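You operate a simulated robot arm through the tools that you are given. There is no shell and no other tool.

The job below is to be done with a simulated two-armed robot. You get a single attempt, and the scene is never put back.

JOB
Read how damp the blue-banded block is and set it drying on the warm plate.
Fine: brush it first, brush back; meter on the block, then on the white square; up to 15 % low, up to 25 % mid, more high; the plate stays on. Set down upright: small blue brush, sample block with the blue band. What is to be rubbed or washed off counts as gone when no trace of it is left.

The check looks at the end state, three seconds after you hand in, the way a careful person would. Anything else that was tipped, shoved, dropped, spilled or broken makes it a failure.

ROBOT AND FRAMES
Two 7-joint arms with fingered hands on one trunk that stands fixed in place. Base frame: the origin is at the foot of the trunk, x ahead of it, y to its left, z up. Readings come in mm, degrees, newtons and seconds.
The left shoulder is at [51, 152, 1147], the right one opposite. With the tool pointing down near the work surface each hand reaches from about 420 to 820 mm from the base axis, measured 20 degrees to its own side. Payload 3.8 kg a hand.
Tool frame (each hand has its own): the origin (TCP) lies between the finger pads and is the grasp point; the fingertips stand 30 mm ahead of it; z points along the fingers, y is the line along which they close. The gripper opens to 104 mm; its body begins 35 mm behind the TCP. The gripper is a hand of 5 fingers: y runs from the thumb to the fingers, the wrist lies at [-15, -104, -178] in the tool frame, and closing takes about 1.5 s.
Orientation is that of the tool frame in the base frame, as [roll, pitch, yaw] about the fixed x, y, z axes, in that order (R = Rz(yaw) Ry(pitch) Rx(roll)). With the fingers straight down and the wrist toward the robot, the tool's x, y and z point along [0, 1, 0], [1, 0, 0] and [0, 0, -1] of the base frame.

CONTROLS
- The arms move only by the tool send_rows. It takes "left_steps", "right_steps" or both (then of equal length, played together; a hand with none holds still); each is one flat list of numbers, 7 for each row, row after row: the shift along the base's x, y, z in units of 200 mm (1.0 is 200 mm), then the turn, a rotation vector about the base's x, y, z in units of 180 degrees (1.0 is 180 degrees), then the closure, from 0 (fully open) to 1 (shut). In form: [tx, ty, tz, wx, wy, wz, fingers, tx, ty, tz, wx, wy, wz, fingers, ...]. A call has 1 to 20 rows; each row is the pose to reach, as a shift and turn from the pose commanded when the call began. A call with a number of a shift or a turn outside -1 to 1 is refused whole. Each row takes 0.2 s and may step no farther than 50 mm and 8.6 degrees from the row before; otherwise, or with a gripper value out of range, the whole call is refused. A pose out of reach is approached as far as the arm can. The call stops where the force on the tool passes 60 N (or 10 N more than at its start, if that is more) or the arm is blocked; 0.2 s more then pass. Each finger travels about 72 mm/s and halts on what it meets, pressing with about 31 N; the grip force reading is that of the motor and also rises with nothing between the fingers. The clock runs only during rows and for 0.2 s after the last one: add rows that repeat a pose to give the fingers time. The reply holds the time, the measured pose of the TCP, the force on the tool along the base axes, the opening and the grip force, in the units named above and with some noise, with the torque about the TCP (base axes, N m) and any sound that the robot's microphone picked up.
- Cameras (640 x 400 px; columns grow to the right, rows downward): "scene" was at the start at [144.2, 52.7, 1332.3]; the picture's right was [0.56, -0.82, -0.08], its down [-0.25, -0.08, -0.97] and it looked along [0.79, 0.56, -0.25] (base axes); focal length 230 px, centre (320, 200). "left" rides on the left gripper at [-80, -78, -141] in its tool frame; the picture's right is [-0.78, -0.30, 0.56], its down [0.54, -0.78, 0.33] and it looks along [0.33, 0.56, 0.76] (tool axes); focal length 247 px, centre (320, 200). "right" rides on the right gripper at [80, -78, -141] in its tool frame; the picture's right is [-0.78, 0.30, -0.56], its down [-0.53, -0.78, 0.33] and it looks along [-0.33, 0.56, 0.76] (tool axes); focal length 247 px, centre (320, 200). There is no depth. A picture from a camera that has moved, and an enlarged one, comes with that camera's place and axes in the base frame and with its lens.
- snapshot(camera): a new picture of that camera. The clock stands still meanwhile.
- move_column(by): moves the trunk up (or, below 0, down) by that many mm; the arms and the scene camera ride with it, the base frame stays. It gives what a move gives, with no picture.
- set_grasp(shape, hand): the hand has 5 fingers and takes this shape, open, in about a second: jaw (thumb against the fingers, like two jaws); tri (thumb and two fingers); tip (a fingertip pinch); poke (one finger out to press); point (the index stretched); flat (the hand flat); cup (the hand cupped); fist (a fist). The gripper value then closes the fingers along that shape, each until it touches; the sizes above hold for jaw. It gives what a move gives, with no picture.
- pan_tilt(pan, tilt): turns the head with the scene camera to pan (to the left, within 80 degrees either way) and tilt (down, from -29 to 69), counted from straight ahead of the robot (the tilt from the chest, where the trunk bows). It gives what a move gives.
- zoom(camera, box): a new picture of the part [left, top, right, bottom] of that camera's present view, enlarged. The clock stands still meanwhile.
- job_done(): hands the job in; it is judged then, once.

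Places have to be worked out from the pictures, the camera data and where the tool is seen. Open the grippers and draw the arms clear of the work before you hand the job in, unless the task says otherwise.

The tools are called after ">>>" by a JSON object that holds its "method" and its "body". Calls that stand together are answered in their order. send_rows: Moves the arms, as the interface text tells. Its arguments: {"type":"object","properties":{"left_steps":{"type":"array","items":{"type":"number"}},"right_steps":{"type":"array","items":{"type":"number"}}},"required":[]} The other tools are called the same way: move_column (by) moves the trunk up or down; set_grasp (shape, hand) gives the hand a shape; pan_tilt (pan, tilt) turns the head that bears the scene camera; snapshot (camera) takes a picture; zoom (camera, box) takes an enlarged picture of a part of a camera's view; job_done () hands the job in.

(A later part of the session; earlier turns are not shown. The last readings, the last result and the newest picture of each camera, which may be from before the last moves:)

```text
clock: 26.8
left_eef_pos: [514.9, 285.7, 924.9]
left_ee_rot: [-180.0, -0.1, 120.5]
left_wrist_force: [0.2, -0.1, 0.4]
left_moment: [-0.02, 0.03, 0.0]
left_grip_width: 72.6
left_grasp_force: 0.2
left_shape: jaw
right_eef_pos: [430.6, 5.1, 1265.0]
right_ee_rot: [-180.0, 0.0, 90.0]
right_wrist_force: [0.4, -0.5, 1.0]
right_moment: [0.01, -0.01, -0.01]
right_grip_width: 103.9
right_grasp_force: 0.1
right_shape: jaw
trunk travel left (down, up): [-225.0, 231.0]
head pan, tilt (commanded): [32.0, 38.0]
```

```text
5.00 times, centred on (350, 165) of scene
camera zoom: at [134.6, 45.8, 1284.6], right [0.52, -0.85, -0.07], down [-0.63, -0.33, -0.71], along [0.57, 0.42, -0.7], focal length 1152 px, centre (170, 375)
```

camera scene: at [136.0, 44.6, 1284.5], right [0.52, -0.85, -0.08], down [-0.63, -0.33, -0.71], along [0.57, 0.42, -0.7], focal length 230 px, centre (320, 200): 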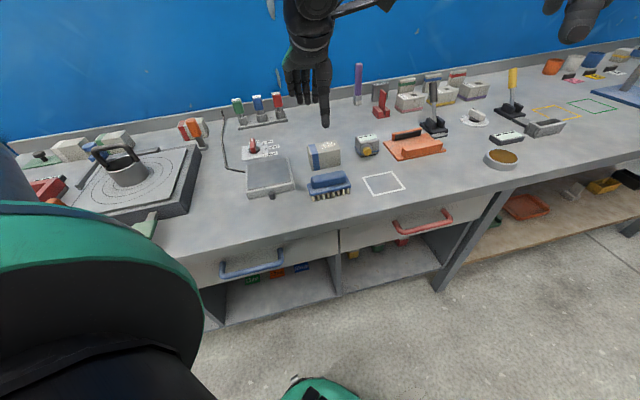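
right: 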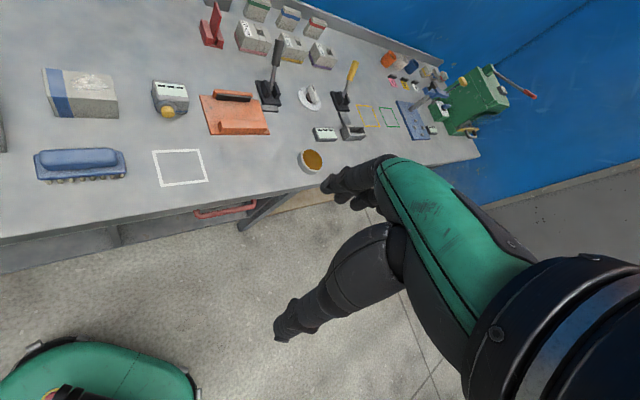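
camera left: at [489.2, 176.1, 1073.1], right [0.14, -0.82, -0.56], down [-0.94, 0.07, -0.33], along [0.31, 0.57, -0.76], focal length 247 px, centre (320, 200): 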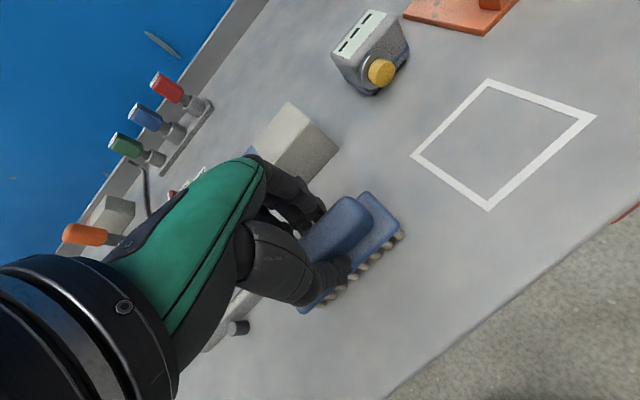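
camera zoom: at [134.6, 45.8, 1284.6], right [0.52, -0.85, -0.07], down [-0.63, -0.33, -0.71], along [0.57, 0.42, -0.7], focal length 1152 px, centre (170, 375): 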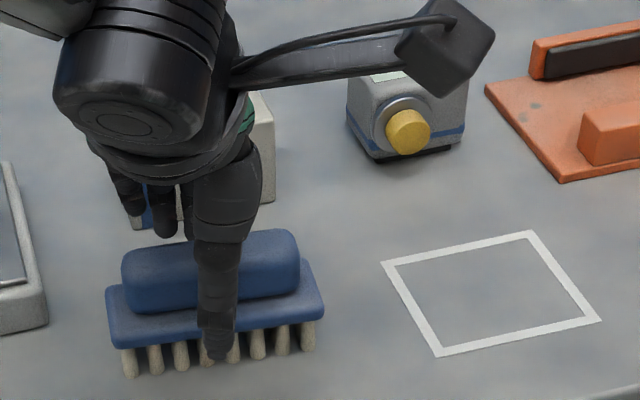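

Released; the brush stands within ~3 mm of its old place. I raise the hand straight up and then inspect.

>>> {"method": "send_rows", "body": {"left_steps": [0, 0, 0.1, 0, 0, 0, 0.3, 0, 0, 0.25, 0, 0, 0, 0.3, 0, 0, 0.45, 0, 0, 0, 0.3, 0, 0, 0.65, 0, 0, 0, 0.3, 0, 0, 0.85, 0, 0, 0, 0.2, 0, 0, 0.95, 0, 0, 0, 0]}}

>>> {"method": "zoom", "body": {"camera": "scene", "box": [300, 125, 400, 205]}}

>>> {"method": "snapshot", "body": {"camera": "left"}}

```text
clock: 28.1
left_eef_pos: [513.8, 286.7, 1113.3]
left_ee_rot: [180.0, 0.0, 120.5]
left_wrist_force: [0.3, 0.5, 0.2]
left_moment: [0.0, -0.02, 0.03]
left_grip_width: 103.8
left_grasp_force: 0.0
left_shape: jaw
right_eef_pos: [431.0, 4.8, 1265.3]
right_ee_rot: [-179.9, 0.0, 89.9]
right_wrist_force: [0.5, -0.8, 0.3]
right_moment: [-0.03, -0.01, 0.04]
right_grip_width: 103.7
right_grasp_force: 0.1
right_shape: jaw
trunk travel left (down, up): [-225.0, 231.0]
head pan, tilt (commanded): [32.0, 38.0]
```

```text
5.00 times, centred on (350, 165) of scene
camera zoom: at [134.3, 45.6, 1284.7], right [0.52, -0.85, -0.07], down [-0.63, -0.33, -0.71], along [0.57, 0.42, -0.7], focal length 1152 px, centre (170, 375)
```

zoom: 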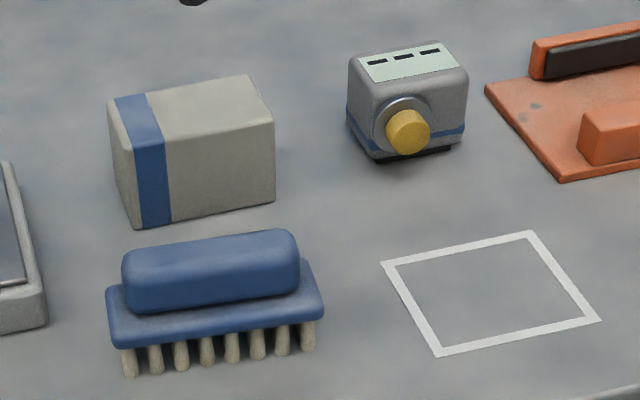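

```text
taken
camera left: at [488.8, 176.3, 1255.1], right [0.14, -0.82, -0.56], down [-0.94, 0.07, -0.33], along [0.31, 0.57, -0.76], focal length 247 px, centre (320, 200)
```

left: 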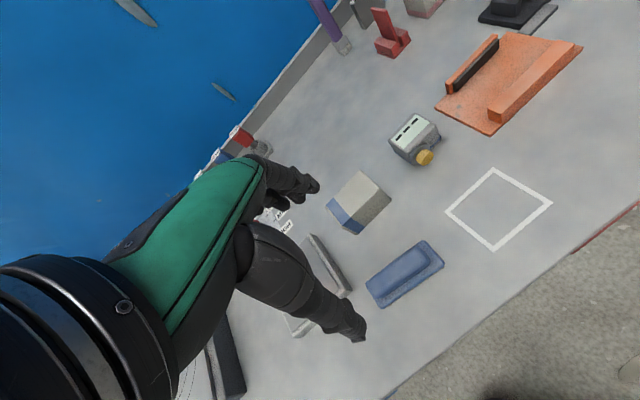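

Brush stands upright at its place. I zoom hard on the block's top to check for any remaining dust.

>>> {"method": "zoom", "body": {"camera": "scene", "box": [312, 135, 348, 165]}}

>>> {"method": "zoom", "body": {"camera": "left", "box": [315, 160, 405, 245]}}

>>> {"method": "zoom", "body": {"camera": "left", "box": [370, 95, 460, 180]}}

```text
13.33 times, centred on (330, 150) of scene
camera zoom: at [134.3, 45.6, 1284.7], right [0.52, -0.85, -0.07], down [-0.63, -0.33, -0.71], along [0.57, 0.42, -0.7], focal length 3072 px, centre (187, 867)
```

zoom: 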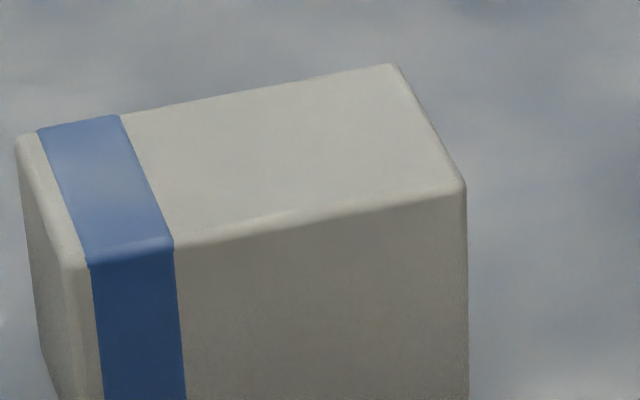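

```text
4.71 times, centred on (360, 202) of left
camera zoom: at [488.8, 176.3, 1255.1], right [0.14, -0.82, -0.56], down [-0.94, 0.07, -0.33], along [0.31, 0.57, -0.76], focal length 1162 px, centre (132, 188)
```

zoom: 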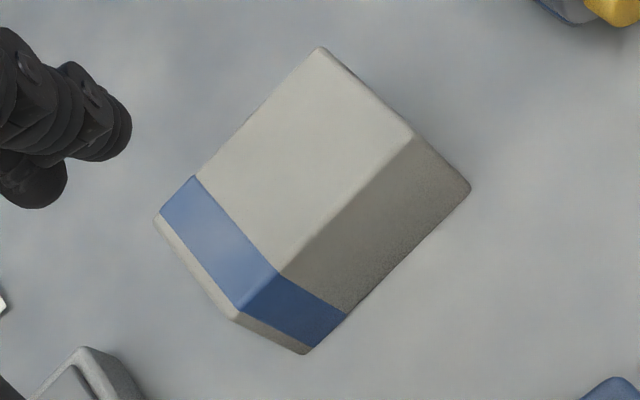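

```text
4.71 times, centred on (415, 138) of left
camera zoom: at [488.8, 176.3, 1255.1], right [0.14, -0.82, -0.56], down [-0.94, 0.07, -0.33], along [0.31, 0.57, -0.76], focal length 1162 px, centre (-127, 494)
```

zoom: 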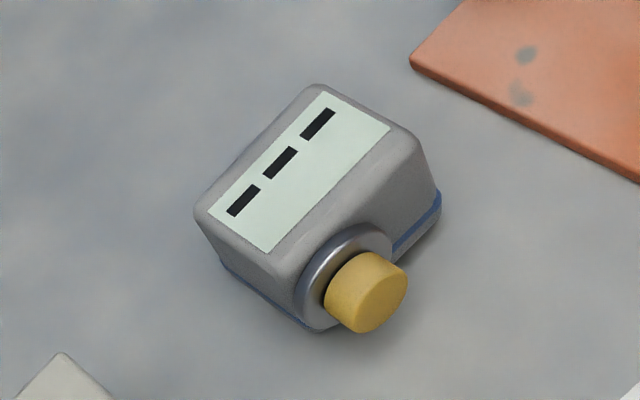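

No trace of dust is left. The meter body is about 58×48×60 mm centred near (720,269), its yellow button facing the robot, offset left. I plan to pinch it front-to-back with thumb on the button side; I move above it with the hand turned back to 135°.

>>> {"method": "send_rows", "body": {"left_steps": [0.16, -0.01, -0.05, 0, 0, 0.0135, 0, 0.33, -0.02, -0.12, 0, 0, 0.027, 0, 0.5, -0.03, -0.2, 0, 0, 0.0405, 0, 0.66, -0.042, -0.3, 0, 0, 0.054, 0, 0.82, -0.053, -0.4, 0, 0, 0.0675, 0, 0.986, -0.0635, -0.4685, 0, 0, 0.0811, 0, 0.986, -0.0635, -0.4685, 0, 0, 0.0811, 0]}}

>>> {"method": "snapshot", "body": {"camera": "left"}}

>>> {"method": "zoom", "body": {"camera": "scene", "box": [310, 80, 430, 180]}}

```text
clock: 29.8
left_eef_pos: [686.7, 284.1, 1022.7]
left_ee_rot: [180.0, 0.1, 135.2]
left_wrist_force: [0.4, -0.1, 0.0]
left_moment: [0.01, 0.01, 0.01]
left_grip_width: 103.7
left_grasp_force: 0.1
left_shape: jaw
left hand out of reach, approached as far as the arm can: row 6, 7
right_eef_pos: [430.8, 3.6, 1265.8]
right_ee_rot: [180.0, 0.0, 90.0]
right_wrist_force: [-0.2, 0.3, 0.9]
right_moment: [0.0, 0.01, 0.08]
right_grip_width: 103.6
right_grasp_force: 0.2
right_shape: jaw
trunk travel left (down, up): [-225.0, 231.0]
head pan, tilt (commanded): [32.0, 38.0]
```

```text
taken
camera left: at [688.8, 171.1, 1164.4], right [0.34, -0.76, -0.56], down [-0.93, -0.17, -0.33], along [0.16, 0.63, -0.76], focal length 247 px, centre (320, 200)
```

left: 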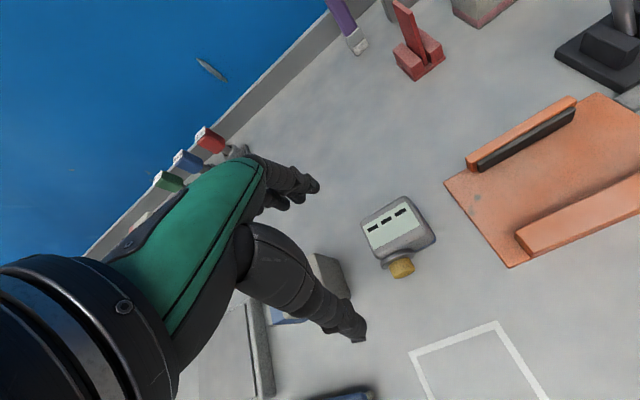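

```text
4.00 times, centred on (370, 130) of scene
camera zoom: at [133.6, 45.6, 1284.8], right [0.52, -0.85, -0.07], down [-0.63, -0.33, -0.71], along [0.58, 0.42, -0.7], focal length 922 px, centre (120, 480)
```

zoom: 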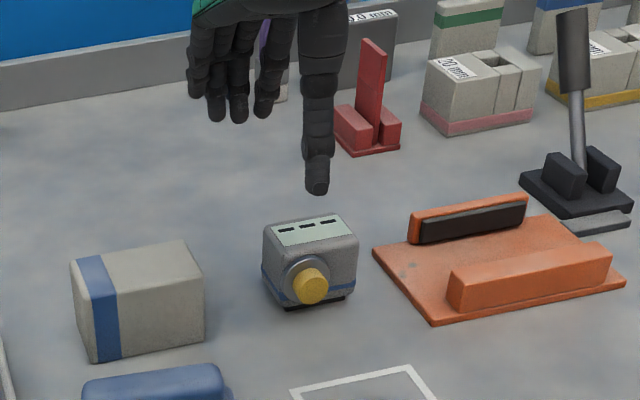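

The arm stopped short at (687,284): that pose is out of reach at this height. I lower 40 mm in place to see whether the reach grows closer to the surface (tips still above the meter's top).

>>> {"method": "send_rows", "body": {"left_steps": [0, 0, -0.1, 0, 0, 0, 0, 0, 0, -0.2, 0, 0, 0, 0, 0, 0, -0.2, 0, 0, 0, 0]}}

>>> {"method": "snapshot", "body": {"camera": "left"}}

```text
clock: 30.6
left_eef_pos: [683.7, 283.2, 981.9]
left_ee_rot: [-180.0, 0.1, 135.0]
left_wrist_force: [0.7, -0.1, 0.4]
left_moment: [-0.01, 0.02, 0.0]
left_grip_width: 103.9
left_grasp_force: 0.0
left_shape: jaw
left hand out of reach, approached as far as the arm can: row 2, 3
right_eef_pos: [430.2, 4.0, 1265.8]
right_ee_rot: [-179.9, -0.1, 90.1]
right_wrist_force: [-0.1, 0.1, 0.1]
right_moment: [0.0, -0.01, -0.02]
right_grip_width: 103.6
right_grasp_force: 0.0
right_shape: jaw
trunk travel left (down, up): [-225.0, 231.0]
head pan, tilt (commanded): [32.0, 38.0]
```

```text
taken
camera left: at [686.4, 171.2, 1124.1], right [0.34, -0.76, -0.56], down [-0.93, -0.17, -0.33], along [0.16, 0.63, -0.76], focal length 247 px, centre (320, 200)
```

left: 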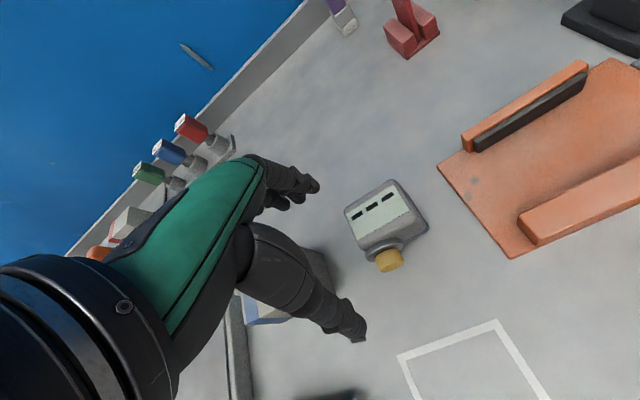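

Reach shrinks with this straight-down hand. I'll instead grip the meter by its sides with the hand tilted forward; first I retreat up and back, and turn the hand −90° about the vertical.

>>> {"method": "send_rows", "body": {"left_steps": [-0.02, 0, 0.1, 0, 0, -0.03, 0, -0.06, 0, 0.22, 0, 0, -0.07, 0, -0.1, 0, 0.32, 0, 0, -0.11, 0, -0.15, 0, 0.42, 0, 0, -0.15, 0, -0.2, 0, 0.49, 0, 0, -0.19, 0, -0.25, 0, 0.49, 0, 0, -0.23, 0, -0.3, 0, 0.49, 0, 0, -0.27, 0, -0.35, 0, 0.49, 0, 0, -0.31, 0, -0.42, 0, 0.49, 0, 0, -0.35, 0, -0.42, 0, 0.49, 0, 0, -0.39, 0, -0.42, 0, 0.49, 0, 0, -0.43, 0, -0.42, 0, 0.49, 0, 0, -0.47, 0, -0.42, 0, 0.49, 0, 0, -0.5, 0]}}

>>> {"method": "snapshot", "body": {"camera": "left"}}

>>> {"method": "snapshot", "body": {"camera": "scene"}}

```text
clock: 33.4
left_eef_pos: [601.4, 284.2, 1080.9]
left_ee_rot: [180.0, 0.0, 45.0]
left_wrist_force: [0.0, -0.4, -0.2]
left_moment: [0.01, 0.02, 0.03]
left_grip_width: 103.3
left_grasp_force: 0.2
left_shape: jaw
right_eef_pos: [431.9, 4.1, 1264.4]
right_ee_rot: [-179.8, 0.0, 89.9]
right_wrist_force: [0.2, 0.3, 0.5]
right_moment: [0.01, 0.0, 0.0]
right_grip_width: 103.5
right_grasp_force: 0.1
right_shape: jaw
trunk travel left (down, up): [-225.0, 231.0]
head pan, tilt (commanded): [32.0, 38.0]
```

```text
taken
camera left: at [490.7, 281.5, 1221.5], right [-0.76, -0.34, -0.56], down [-0.17, 0.93, -0.33], along [0.63, -0.16, -0.76], focal length 247 px, centre (320, 200)
```

left: 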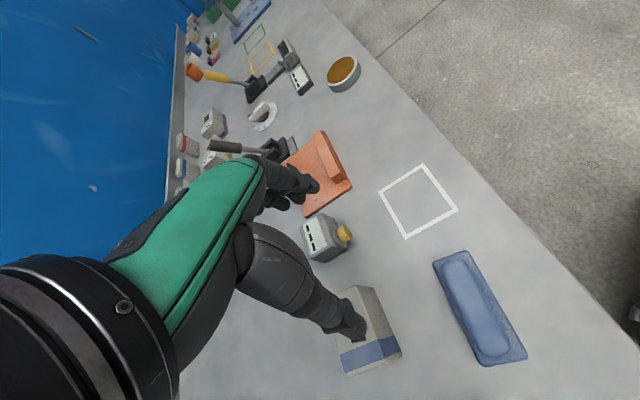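

```text
taken
camera scene: at [134.9, 45.7, 1284.6], right [0.52, -0.85, -0.07], down [-0.63, -0.33, -0.71], along [0.57, 0.42, -0.7], focal length 230 px, centre (320, 200)
```

scene: 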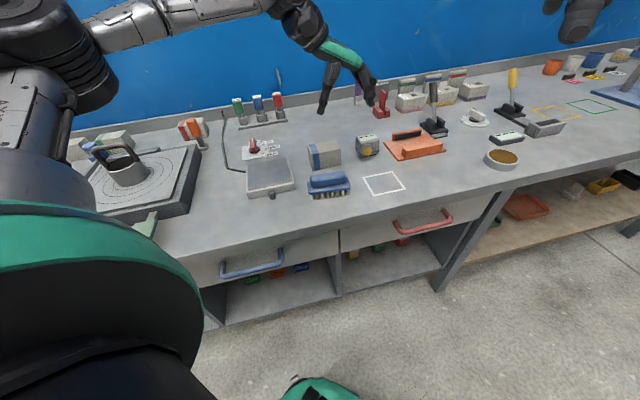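

The hand is turned cleanly. Now I tilt the fingers 35° forward (away from the robot) about the bench's long axis.

>>> {"method": "send_rows", "body": {"left_steps": [0, 0, 0, 0.0275, -0.0275, 0, 0, 0, 0, 0, 0.055, -0.055, 0, 0, 0, 0, 0, 0.0825, -0.0825, 0, 0, 0, 0, 0, 0.11, -0.11, 0, 0, 0, 0, 0, 0.1375, -0.1375, 0, 0, 0, 0, 0, 0.1375, -0.1375, 0, 0]}}

>>> {"method": "snapshot", "body": {"camera": "left"}}

>>> {"method": "zoom", "body": {"camera": "scene", "box": [250, 20, 450, 190]}}

```text
clock: 34.8
left_eef_pos: [600.7, 284.3, 1079.3]
left_ee_rot: [-179.9, -35.0, 44.9]
left_wrist_force: [-0.1, -1.3, 0.1]
left_moment: [0.0, 0.01, -0.01]
left_grip_width: 103.5
left_grasp_force: 0.2
left_shape: jaw
right_eef_pos: [432.0, 4.3, 1265.1]
right_ee_rot: [-180.0, 0.0, 90.0]
right_wrist_force: [0.9, 0.4, -0.3]
right_moment: [-0.01, 0.02, -0.01]
right_grip_width: 103.8
right_grasp_force: 0.1
right_shape: jaw
trunk travel left (down, up): [-225.0, 231.0]
head pan, tilt (commanded): [32.0, 38.0]
```

```text
taken
camera left: at [442.8, 234.6, 1149.4], right [-0.43, -0.01, -0.9], down [-0.11, 0.99, 0.03], along [0.9, 0.11, -0.43], focal length 247 px, centre (320, 200)
```

left: 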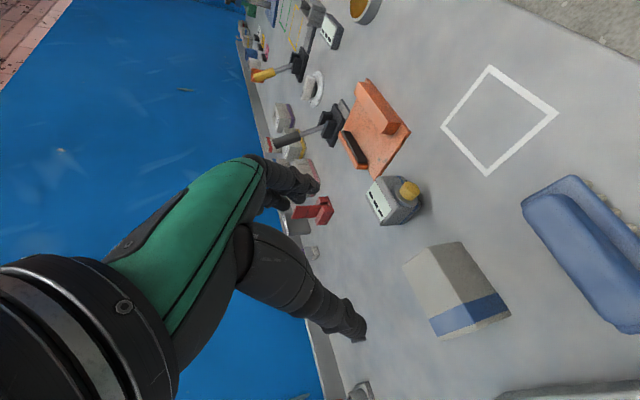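

```text
2.35 times, centred on (350, 105) of scene
camera zoom: at [134.7, 45.9, 1284.6], right [0.52, -0.85, -0.07], down [-0.63, -0.33, -0.71], along [0.57, 0.42, -0.7], focal length 542 px, centre (249, 424)
```

zoom: 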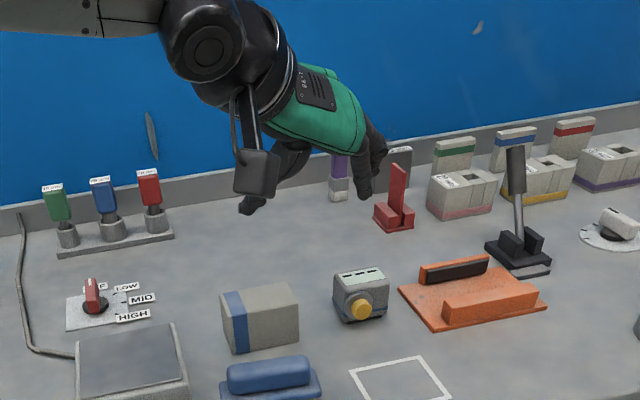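

The tilted pose works. Now I move above the meter: target TCP (715.6,263,1000), fingers wide open on either side of the body.

>>> {"method": "send_rows", "body": {"left_steps": [0.143, -0.027, -0.1, 0, 0, 0, 0, 0.286, -0.053, -0.2, 0, 0, 0, 0, 0.43, -0.08, -0.3, 0, 0, 0, 0, 0.573, -0.1065, -0.4, 0, 0, 0, 0, 0.573, -0.1065, -0.4, 0, 0, 0, 0]}}

>>> {"method": "snapshot", "body": {"camera": "left"}}

>>> {"method": "zoom", "body": {"camera": "scene", "box": [300, 60, 440, 180]}}

```text
clock: 36.0
left_eef_pos: [714.4, 265.1, 1000.1]
left_ee_rot: [179.9, -35.0, 45.1]
left_wrist_force: [0.3, 0.1, 0.7]
left_moment: [0.05, 0.01, -0.02]
left_grip_width: 103.8
left_grasp_force: 0.0
left_shape: jaw
right_eef_pos: [429.9, 4.1, 1265.2]
right_ee_rot: [179.9, 0.0, 89.9]
right_wrist_force: [0.1, 0.5, -0.4]
right_moment: [0.01, -0.01, -0.04]
right_grip_width: 103.6
right_grasp_force: 0.1
right_shape: jaw
trunk travel left (down, up): [-225.0, 231.0]
head pan, tilt (commanded): [32.0, 38.0]
```

```text
taken
camera left: at [557.3, 214.6, 1070.8], right [-0.43, -0.01, -0.9], down [-0.1, 0.99, 0.03], along [0.9, 0.11, -0.43], focal length 247 px, centre (320, 200)
```

left: 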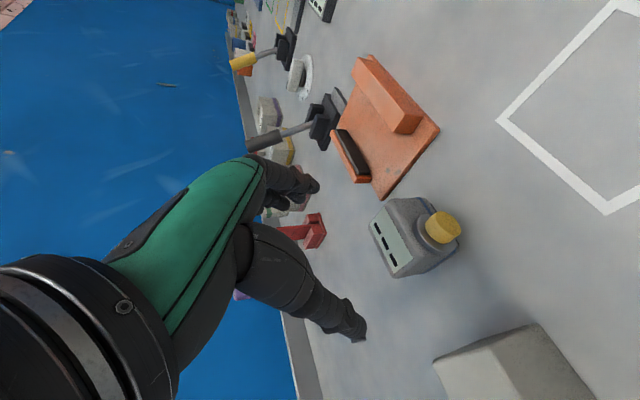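

```text
3.33 times, centred on (370, 120) of scene
camera zoom: at [134.0, 45.9, 1284.8], right [0.52, -0.85, -0.07], down [-0.63, -0.33, -0.71], along [0.58, 0.42, -0.7], focal length 768 px, centre (153, 467)
```

zoom: 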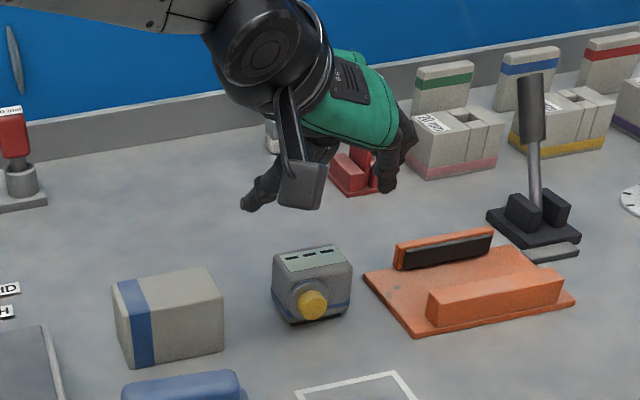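

I zoom on the meter from the hand camera to check lateral centring before descending.

>>> {"method": "zoom", "body": {"camera": "left", "box": [340, 170, 500, 300]}}

```text
3.08 times, centred on (420, 235) of left
camera zoom: at [557.3, 214.6, 1070.8], right [-0.43, -0.01, -0.9], down [-0.1, 0.99, 0.03], along [0.9, 0.11, -0.43], focal length 760 px, centre (12, 92)
```

zoom: 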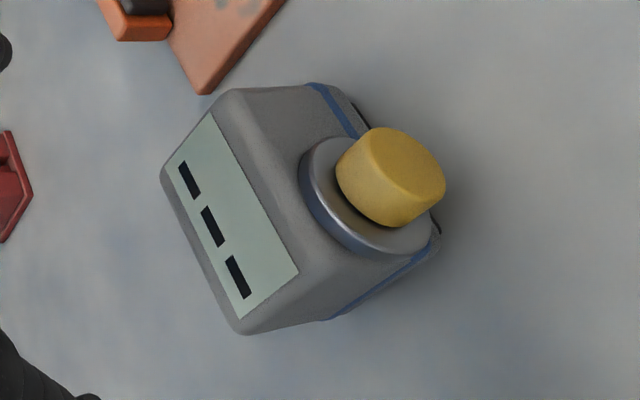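

The meter centre is at u≈319, well aligned with the tool. I narrow the fingers to ~84 mm and descend to TCP z≈905.

>>> {"method": "send_rows", "body": {"left_steps": [-0.003, 0.003, -0.03, 0, 0, 0, 0.2, -0.003, 0.003, -0.1, 0, 0, 0, 0.2, -0.003, 0.003, -0.2, 0, 0, 0, 0.2, -0.003, 0.003, -0.3, 0, 0, 0, 0.2, -0.003, 0.003, -0.38, 0, 0, 0, 0.2, -0.003, 0.003, -0.43, 0, 0, 0, 0.2, -0.003, 0.003, -0.43, 0, 0, 0, 0.2]}}

>>> {"method": "snapshot", "body": {"camera": "left"}}

>>> {"method": "zoom", "body": {"camera": "scene", "box": [320, 90, 420, 180]}}

```text
clock: 37.5
left_eef_pos: [713.6, 264.7, 913.7]
left_ee_rot: [179.8, -35.0, 45.1]
left_wrist_force: [-0.5, 0.1, 0.4]
left_moment: [-0.01, -0.02, -0.02]
left_grip_width: 83.3
left_grasp_force: 0.1
left_shape: jaw
right_eef_pos: [430.6, 4.3, 1264.8]
right_ee_rot: [180.0, 0.0, 90.0]
right_wrist_force: [0.0, 0.1, 1.0]
right_moment: [-0.01, 0.01, 0.02]
right_grip_width: 103.4
right_grasp_force: 0.0
right_shape: jaw
trunk travel left (down, up): [-225.0, 231.0]
head pan, tilt (commanded): [32.0, 38.0]
```

```text
taken
camera left: at [556.7, 214.3, 984.7], right [-0.43, -0.02, -0.9], down [-0.11, 0.99, 0.03], along [0.9, 0.11, -0.43], focal length 247 px, centre (320, 200)
```

left: 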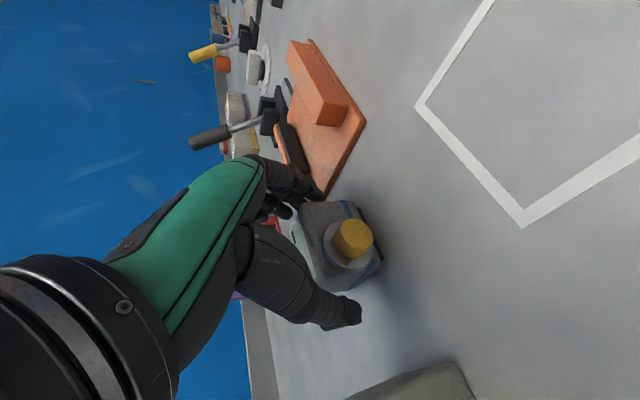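

```text
4.44 times, centred on (370, 135) of scene
camera zoom: at [134.5, 45.7, 1284.7], right [0.52, -0.85, -0.07], down [-0.63, -0.33, -0.71], along [0.57, 0.42, -0.7], focal length 1024 px, centre (98, 489)
```

zoom: 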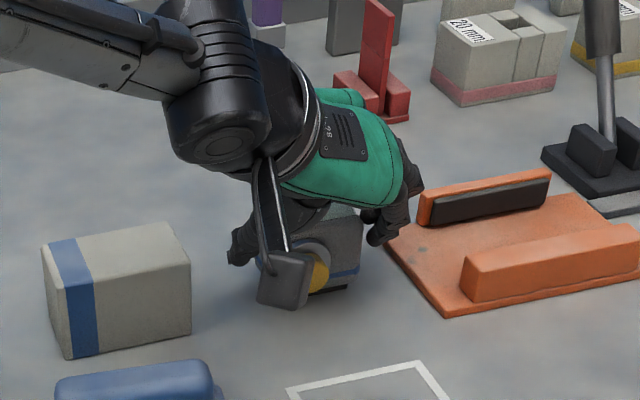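

The meter sits between thumb and fingers with no contact. I go down another 9 mm and view it close.

>>> {"method": "send_rows", "body": {"left_steps": [0, 0, -0.02, 0, 0, 0, 0.2, 0, 0, -0.045, 0, 0, 0, 0.2, 0, 0, -0.045, 0, 0, 0, 0.2]}}

>>> {"method": "zoom", "body": {"camera": "left", "box": [230, 140, 430, 340]}}

```text
clock: 38.4
left_eef_pos: [714.3, 262.8, 905.0]
left_ee_rot: [179.9, -35.0, 45.2]
left_wrist_force: [-0.1, -0.3, -0.1]
left_moment: [0.02, 0.0, -0.03]
left_grip_width: 83.5
left_grasp_force: 0.1
left_shape: jaw
right_eef_pos: [431.2, 5.0, 1266.0]
right_ee_rot: [179.9, 0.1, 90.0]
right_wrist_force: [0.0, -0.4, -0.3]
right_moment: [0.0, 0.03, -0.04]
right_grip_width: 103.8
right_grasp_force: 0.1
right_shape: jaw
trunk travel left (down, up): [-225.0, 231.0]
head pan, tilt (commanded): [32.0, 38.0]
```

```text
2.00 times, centred on (330, 240) of left
camera zoom: at [556.8, 214.4, 975.4], right [-0.43, -0.02, -0.9], down [-0.11, 0.99, 0.03], along [0.9, 0.11, -0.43], focal length 494 px, centre (300, 120)
```

zoom: 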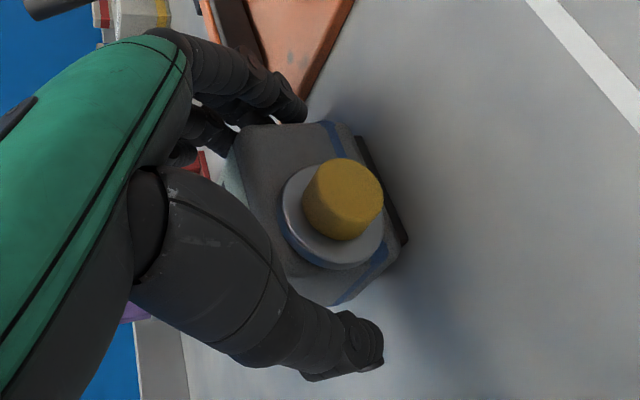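

Both jaws are beside the body, and the button is clear. I close on the meter.

>>> {"method": "send_rows", "body": {"left_steps": [0, 0, 0, 0, 0, 0, 0.35, 0, 0, 0, 0, 0, 0, 0.5, 0, 0, 0, 0, 0, 0, 0.7, 0, 0, 0, 0, 0, 0, 0.8, 0, 0, 0, 0, 0, 0, 0.8, 0, 0, 0, 0, 0, 0, 0.8]}}

>>> {"method": "zoom", "body": {"camera": "left", "box": [230, 140, 430, 340]}}

>>> {"method": "zoom", "body": {"camera": "scene", "box": [320, 90, 420, 180]}}

```text
clock: 39.8
left_eef_pos: [714.1, 265.1, 904.7]
left_ee_rot: [-179.9, -35.1, 45.1]
left_wrist_force: [-0.7, 1.1, 0.3]
left_moment: [0.08, 0.09, 0.02]
left_grip_width: 55.8
left_grasp_force: 30.9
left_shape: jaw
right_eef_pos: [430.6, 4.4, 1264.7]
right_ee_rot: [-180.0, -0.1, 89.9]
right_wrist_force: [-0.6, 0.8, -0.1]
right_moment: [0.0, 0.01, 0.0]
right_grip_width: 103.6
right_grasp_force: 0.2
right_shape: jaw
trunk travel left (down, up): [-225.0, 231.0]
head pan, tilt (commanded): [32.0, 38.0]
```

```text
2.00 times, centred on (330, 240) of left
camera zoom: at [556.7, 214.7, 975.2], right [-0.43, -0.02, -0.9], down [-0.11, 0.99, 0.03], along [0.9, 0.11, -0.43], focal length 494 px, centre (300, 120)
```

zoom: 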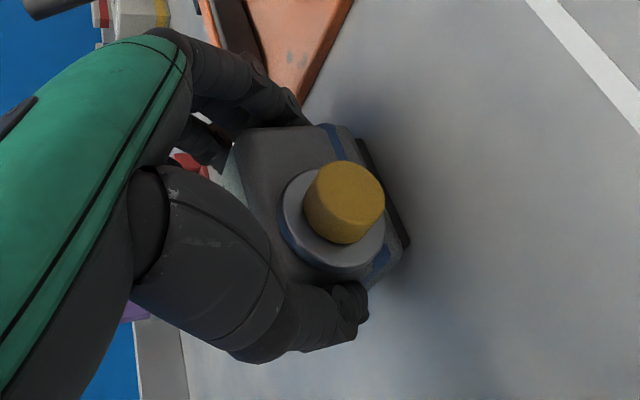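

```text
4.44 times, centred on (370, 135) of scene
camera zoom: at [134.6, 45.9, 1284.6], right [0.52, -0.85, -0.07], down [-0.63, -0.33, -0.71], along [0.57, 0.42, -0.7], focal length 1024 px, centre (98, 489)
```

zoom: 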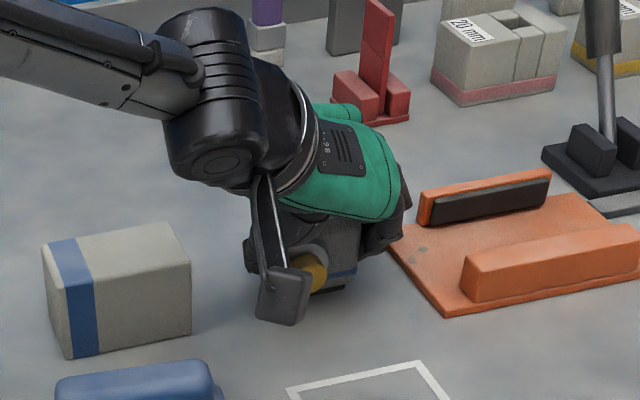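

Meter gripped (55.8 mm, 31 N). I lift it straight up about 90 mm.

>>> {"method": "send_rows", "body": {"left_steps": [0, 0, 0.03, 0, 0, 0, 0.9, 0, 0, 0.1, 0, 0, 0, 0.9, 0, 0, 0.2, 0, 0, 0, 0.9, 0, 0, 0.3, 0, 0, 0, 0.9, 0, 0, 0.4, 0, 0, 0, 0.9, 0, 0, 0.45, 0, 0, 0, 0.9, 0, 0, 0.45, 0, 0, 0, 0.9]}}

>>> {"method": "zoom", "body": {"camera": "left", "box": [230, 140, 430, 340]}}

>>> {"method": "zoom", "body": {"camera": "scene", "box": [310, 80, 410, 170]}}

```text
clock: 41.4
left_eef_pos: [714.5, 262.9, 994.6]
left_ee_rot: [180.0, -34.9, 45.0]
left_wrist_force: [-0.3, -0.9, -2.6]
left_moment: [-0.03, 0.02, 0.0]
left_grip_width: 55.5
left_grasp_force: 31.2
left_shape: jaw
right_eef_pos: [431.1, 3.7, 1265.8]
right_ee_rot: [-179.9, 0.0, 90.0]
right_wrist_force: [0.9, 0.3, -0.2]
right_moment: [0.01, -0.01, 0.03]
right_grip_width: 103.3
right_grasp_force: 0.1
right_shape: jaw
trunk travel left (down, up): [-225.0, 231.0]
head pan, tilt (commanded): [32.0, 38.0]
```

```text
2.00 times, centred on (330, 240) of left
camera zoom: at [557.5, 213.2, 1065.8], right [-0.43, -0.02, -0.9], down [-0.11, 0.99, 0.03], along [0.89, 0.11, -0.43], focal length 494 px, centre (300, 120)
```

zoom: 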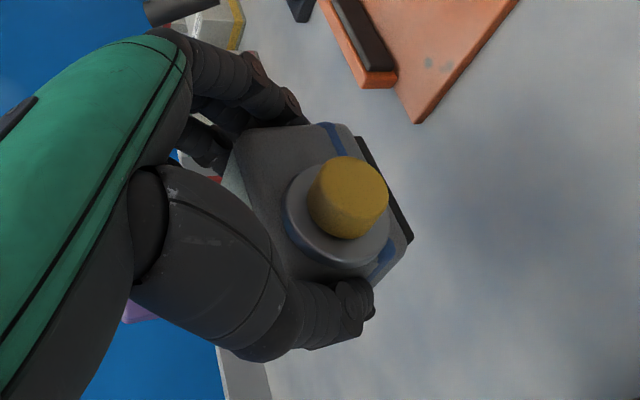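

```text
4.44 times, centred on (360, 125) of scene
camera zoom: at [135.3, 46.0, 1284.5], right [0.52, -0.85, -0.07], down [-0.63, -0.33, -0.71], along [0.57, 0.42, -0.7], focal length 1024 px, centre (142, 533)
```

zoom: 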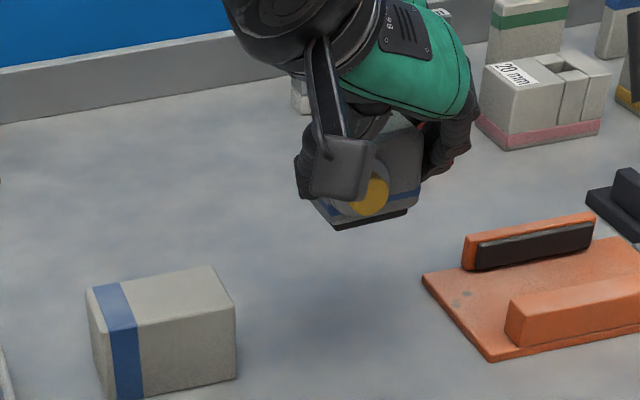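

The meter hangs securely with its foot clear. I carry it over the block's centre: target TCP (619,358), staying ~30 mm above contact.

>>> {"method": "send_rows", "body": {"left_steps": [-0.12, 0.119, 0, 0, 0, 0, 0.9, -0.24, 0.238, 0, 0, 0, 0, 0.9, -0.36, 0.357, 0, 0, 0, 0, 0.9, -0.48, 0.4765, 0, 0, 0, 0, 0.9, -0.48, 0.4765, 0, 0, 0, 0, 0.9]}}

>>> {"method": "snapshot", "body": {"camera": "left"}}

>>> {"method": "zoom", "body": {"camera": "scene", "box": [275, 85, 385, 175]}}

```text
clock: 42.5
left_eef_pos: [618.7, 358.1, 992.3]
left_ee_rot: [179.9, -35.0, 45.1]
left_wrist_force: [0.0, -0.4, -3.7]
left_moment: [-0.05, 0.09, 0.03]
left_grip_width: 55.6
left_grasp_force: 30.7
left_shape: jaw
right_eef_pos: [432.1, 4.0, 1264.2]
right_ee_rot: [-179.9, 0.0, 90.1]
right_wrist_force: [0.6, -0.1, 0.3]
right_moment: [0.01, 0.01, 0.01]
right_grip_width: 103.6
right_grasp_force: 0.1
right_shape: jaw
trunk travel left (down, up): [-225.0, 231.0]
head pan, tilt (commanded): [32.0, 38.0]
```

```text
taken
camera left: at [461.6, 308.0, 1063.6], right [-0.43, -0.01, -0.9], down [-0.11, 0.99, 0.03], along [0.89, 0.11, -0.43], focal length 247 px, centre (320, 200)
```

left: 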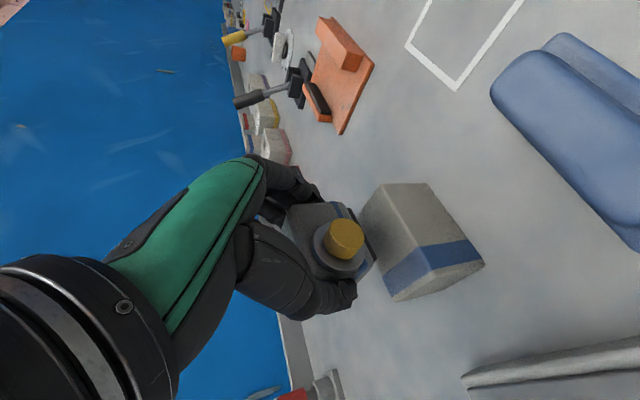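

```text
4.44 times, centred on (330, 130) of scene
camera zoom: at [135.6, 45.5, 1284.5], right [0.52, -0.85, -0.08], down [-0.63, -0.33, -0.71], along [0.57, 0.42, -0.7], focal length 1024 px, centre (276, 511)
```

zoom: 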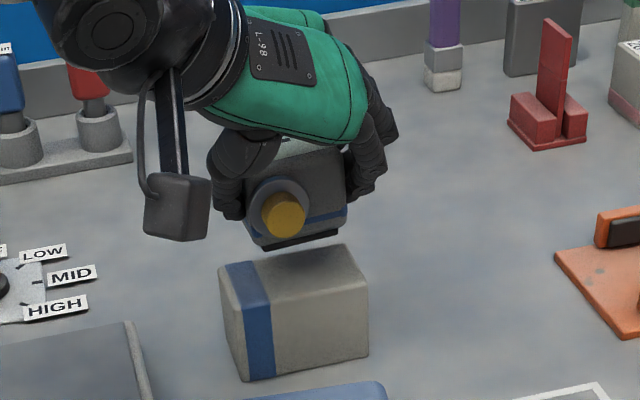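

The meter is over the block, about 5 mm too far right. I correct that and lower gradually towards contact.

>>> {"method": "send_rows", "body": {"left_steps": [-0.014, 0.014, -0.03, 0, 0, 0, 0.9, -0.014, 0.014, -0.07, 0, 0, 0, 0.9, -0.014, 0.014, -0.1, 0, 0, 0, 0.9, -0.014, 0.014, -0.1, 0, 0, 0, 0.9]}}

>>> {"method": "zoom", "body": {"camera": "scene", "box": [290, 105, 370, 175]}}

```text
clock: 43.5
left_eef_pos: [616.2, 361.5, 974.2]
left_ee_rot: [-179.9, -34.9, 45.1]
left_wrist_force: [-0.5, 0.5, -3.5]
left_moment: [-0.02, 0.03, 0.01]
left_grip_width: 55.6
left_grasp_force: 31.0
left_shape: jaw
right_eef_pos: [431.4, 4.5, 1264.5]
right_ee_rot: [180.0, 0.0, 90.1]
right_wrist_force: [0.9, 0.0, 0.4]
right_moment: [0.0, 0.01, -0.02]
right_grip_width: 103.5
right_grasp_force: 0.1
right_shape: jaw
trunk travel left (down, up): [-225.0, 231.0]
head pan, tilt (commanded): [32.0, 38.0]
```

```text
5.71 times, centred on (330, 140) of scene
camera zoom: at [134.9, 46.1, 1284.6], right [0.52, -0.85, -0.07], down [-0.63, -0.33, -0.71], along [0.57, 0.42, -0.7], focal length 1317 px, centre (263, 543)
```

zoom: 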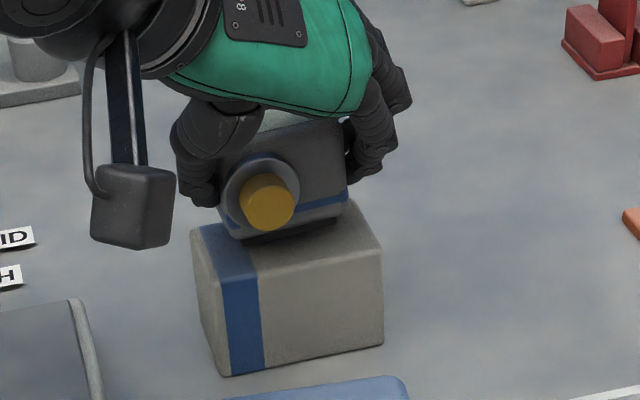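

About 8 mm to go, well centred on the block's top. I continue down in small steps.

>>> {"method": "send_rows", "body": {"left_steps": [0, 0, -0.015, 0, 0, 0, 0.9, 0, 0, -0.03, 0, 0, 0, 0.9, 0, 0, -0.03, 0, 0, 0, 0.9]}}

```text
clock: 44.4
left_eef_pos: [615.6, 361.4, 967.7]
left_ee_rot: [-180.0, -34.9, 44.8]
left_wrist_force: [-0.2, -0.2, -3.5]
left_moment: [-0.06, 0.05, 0.01]
left_grip_width: 55.5
left_grasp_force: 30.2
left_shape: jaw
right_eef_pos: [430.7, 5.5, 1266.3]
right_ee_rot: [-179.9, 0.0, 90.0]
right_wrist_force: [0.0, -0.9, 0.1]
right_moment: [0.01, 0.01, -0.02]
right_grip_width: 103.8
right_grasp_force: 0.0
right_shape: jaw
trunk travel left (down, up): [-225.0, 231.0]
head pan, tilt (commanded): [32.0, 38.0]
```

Weight still hangs in the hand (−3.5 N); another 3 mm down.

>>> {"method": "send_rows", "body": {"left_steps": [0, 0, -0.0075, 0, 0, 0, 0.9, 0, 0, -0.015, 0, 0, 0, 0.9, 0, 0, -0.015, 0, 0, 0, 0.9]}}

>>> {"method": "zoom", "body": {"camera": "scene", "box": [290, 105, 370, 175]}}

```text
clock: 45.1
left_eef_pos: [615.2, 362.4, 964.8]
left_ee_rot: [179.9, -35.0, 45.1]
left_wrist_force: [0.1, -0.8, 1.0]
left_moment: [0.08, 0.04, 0.01]
left_grip_width: 55.9
left_grasp_force: 31.4
left_shape: jaw
right_eef_pos: [430.3, 4.2, 1265.3]
right_ee_rot: [180.0, 0.0, 90.0]
right_wrist_force: [0.1, 0.1, 0.7]
right_moment: [-0.01, -0.01, 0.0]
right_grip_width: 103.8
right_grasp_force: 0.0
right_shape: jaw
trunk travel left (down, up): [-225.0, 231.0]
head pan, tilt (commanded): [32.0, 38.0]
```

```text
5.71 times, centred on (330, 140) of scene
camera zoom: at [134.5, 45.6, 1284.7], right [0.52, -0.85, -0.07], down [-0.63, -0.33, -0.71], along [0.57, 0.42, -0.7], focal length 1317 px, centre (263, 543)
```

zoom: 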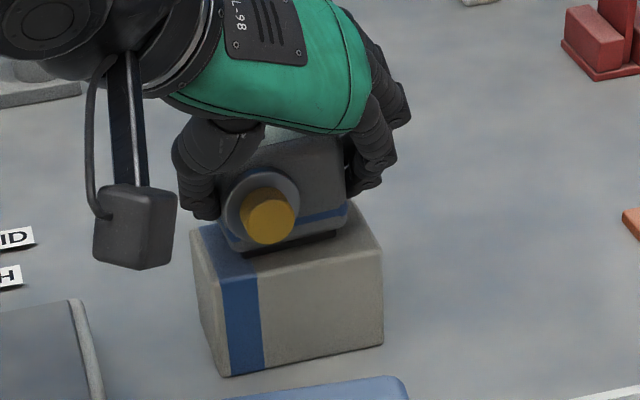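

The foot now touches the block. I press about 1 mm more for firm seating and check.

>>> {"method": "send_rows", "body": {"left_steps": [0, 0, -0.004, 0, 0, 0, 0.9, 0, 0, -0.006, 0, 0, 0, 0.9, 0, 0, -0.006, 0, 0, 0, 0.9]}}

>>> {"method": "zoom", "body": {"camera": "left", "box": [230, 140, 430, 340]}}

>>> {"method": "zoom", "body": {"camera": "scene", "box": [310, 125, 350, 160]}}

```text
clock: 46.0
left_eef_pos: [614.6, 361.9, 965.3]
left_ee_rot: [179.7, -35.2, 45.2]
left_wrist_force: [0.2, -1.3, 2.8]
left_moment: [0.12, 0.09, 0.02]
left_grip_width: 55.9
left_grasp_force: 31.8
left_shape: jaw
right_eef_pos: [429.8, 4.0, 1266.0]
right_ee_rot: [180.0, 0.0, 90.0]
right_wrist_force: [-0.1, 0.4, -0.3]
right_moment: [0.02, -0.02, 0.0]
right_grip_width: 103.6
right_grasp_force: 0.1
right_shape: jaw
trunk travel left (down, up): [-225.0, 231.0]
head pan, tilt (commanded): [32.0, 38.0]
```

```text
2.00 times, centred on (330, 240) of left
camera zoom: at [457.8, 311.5, 1035.5], right [-0.43, -0.01, -0.9], down [-0.11, 0.99, 0.03], along [0.9, 0.11, -0.43], focal length 494 px, centre (300, 120)
```

zoom: 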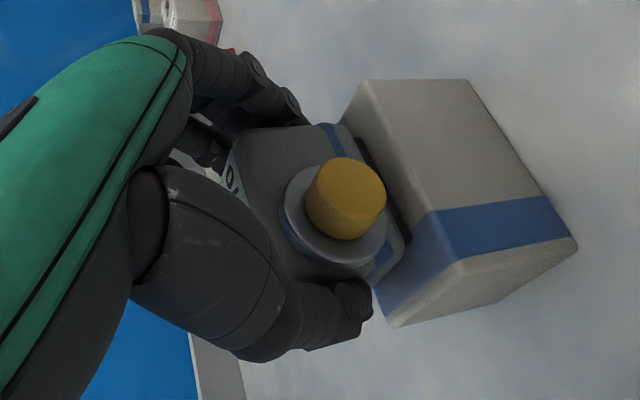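

```text
11.43 times, centred on (330, 142) of scene
camera zoom: at [134.1, 45.3, 1284.8], right [0.52, -0.85, -0.07], down [-0.63, -0.33, -0.71], along [0.58, 0.42, -0.7], focal length 2633 px, centre (206, 857)
```

zoom: 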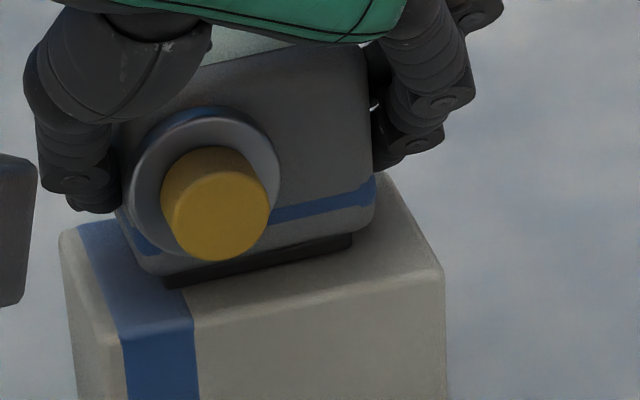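

Something appears on the display at the edge of the hand's view. I zoom in there.

>>> {"method": "zoom", "body": {"camera": "left", "box": [285, 200, 325, 240]}}

```text
10.00 times, centred on (305, 220) of left
camera zoom: at [457.8, 311.5, 1035.5], right [-0.43, -0.01, -0.9], down [-0.11, 0.99, 0.03], along [0.9, 0.11, -0.43], focal length 2470 px, centre (470, 0)
```

zoom: 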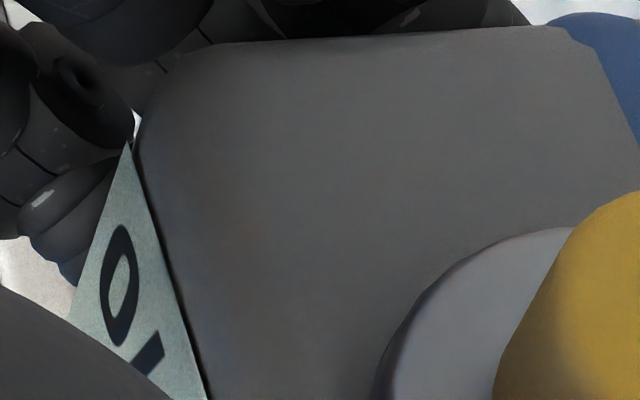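

It seems to show a "%" — the meter now has a reading. I open the fingers to leave it standing on the block, then withdraw up to read the display.

>>> {"method": "send_rows", "body": {"left_steps": [0, 0, 0, 0, 0, 0, 0.4, 0, 0, 0, 0, 0, 0, 0.35, 0, 0, 0, 0, 0, 0, 0.25, 0, 0, 0, 0, 0, 0, 0.2, 0, 0, 0, 0, 0, 0, 0.2, 0, 0, 0, 0, 0, 0, 0.2]}}

>>> {"method": "zoom", "body": {"camera": "scene", "box": [290, 105, 370, 175]}}

>>> {"method": "zoom", "body": {"camera": "left", "box": [230, 140, 430, 340]}}

```text
clock: 47.4
left_eef_pos: [615.6, 362.3, 963.5]
left_ee_rot: [-179.9, -35.0, 44.9]
left_wrist_force: [-0.5, -0.2, -0.4]
left_moment: [0.0, 0.02, 0.05]
left_grip_width: 82.8
left_grasp_force: 0.0
left_shape: jaw
right_eef_pos: [432.2, 4.9, 1264.9]
right_ee_rot: [179.9, 0.0, 90.0]
right_wrist_force: [-0.3, 1.5, 0.8]
right_moment: [0.0, -0.01, 0.01]
right_grip_width: 103.6
right_grasp_force: 0.1
right_shape: jaw
trunk travel left (down, up): [-225.0, 231.0]
head pan, tilt (commanded): [32.0, 38.0]
```

```text
5.71 times, centred on (330, 140) of scene
camera zoom: at [134.5, 45.7, 1284.7], right [0.52, -0.85, -0.07], down [-0.63, -0.33, -0.71], along [0.57, 0.42, -0.7], focal length 1317 px, centre (263, 543)
```

zoom: 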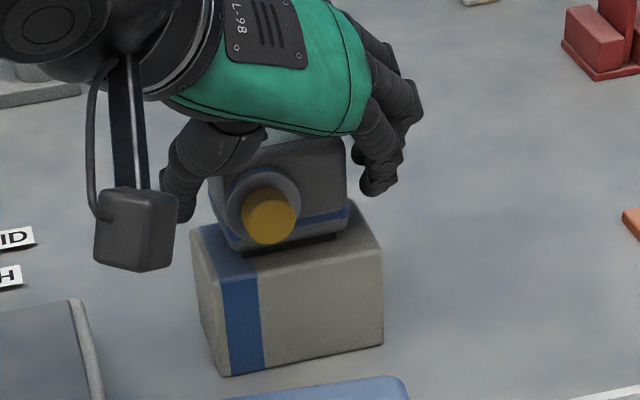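

```text
2.00 times, centred on (330, 240) of left
camera zoom: at [458.0, 311.9, 1034.9], right [-0.43, -0.02, -0.9], down [-0.11, 0.99, 0.03], along [0.9, 0.11, -0.43], focal length 494 px, centre (300, 120)
```

zoom: 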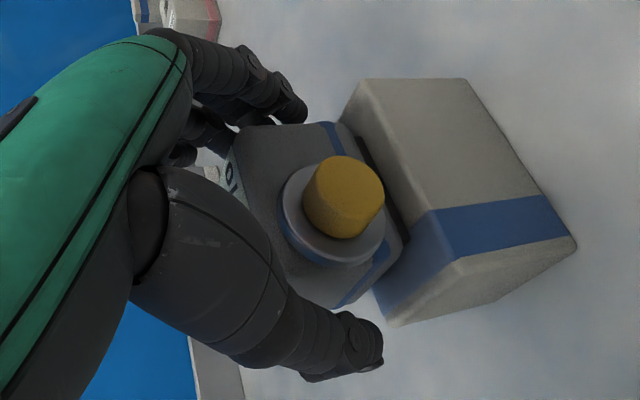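

Released and standing. I withdraw the hand straight up, same way it came down.

>>> {"method": "send_rows", "body": {"left_steps": [0, 0, 0.05, 0, 0, 0, 0.2, 0, 0, 0.12, 0, 0, 0, 0.2, 0, 0, 0.22, 0, 0, 0, 0.2, 0, 0, 0.34, 0, 0, 0, 0.2, 0, 0, 0.46, 0, 0, 0, 0.2, 0, 0, 0.58, 0, 0, 0, 0.2]}}

>>> {"method": "zoom", "body": {"camera": "scene", "box": [290, 105, 370, 175]}}

>>> {"method": "snapshot", "body": {"camera": "left"}}

```text
clock: 48.8
left_eef_pos: [612.7, 362.9, 1080.6]
left_ee_rot: [-180.0, -35.0, 44.9]
left_wrist_force: [-0.5, 0.3, 0.7]
left_moment: [0.01, -0.01, 0.01]
left_grip_width: 82.9
left_grasp_force: 0.1
left_shape: jaw
right_eef_pos: [430.0, 4.8, 1264.9]
right_ee_rot: [-180.0, 0.1, 90.1]
right_wrist_force: [0.1, 0.0, -0.2]
right_moment: [-0.03, 0.0, 0.0]
right_grip_width: 103.7
right_grasp_force: 0.0
right_shape: jaw
trunk travel left (down, up): [-225.0, 231.0]
head pan, tilt (commanded): [32.0, 38.0]
```

```text
5.71 times, centred on (330, 140) of scene
camera zoom: at [134.2, 45.6, 1284.7], right [0.52, -0.85, -0.07], down [-0.63, -0.33, -0.71], along [0.57, 0.42, -0.7], focal length 1317 px, centre (263, 543)
```

zoom: 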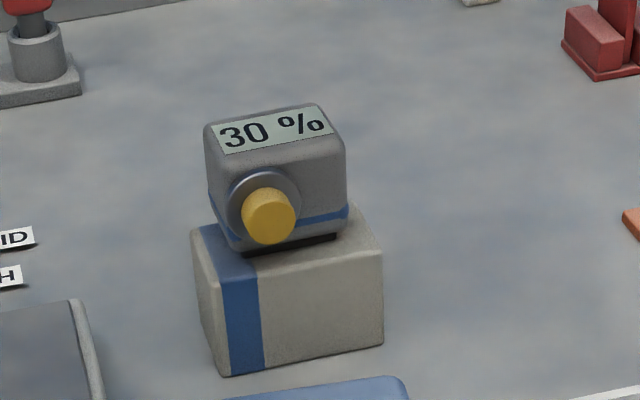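

```text
taken
camera left: at [455.4, 312.9, 1151.1], right [-0.43, -0.01, -0.9], down [-0.11, 0.99, 0.03], along [0.9, 0.11, -0.43], focal length 247 px, centre (320, 200)
```

left: 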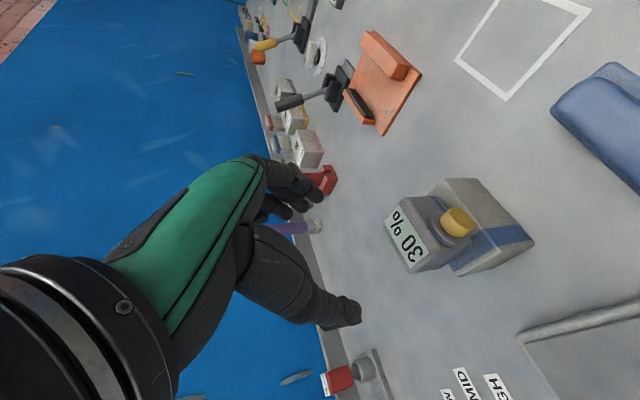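

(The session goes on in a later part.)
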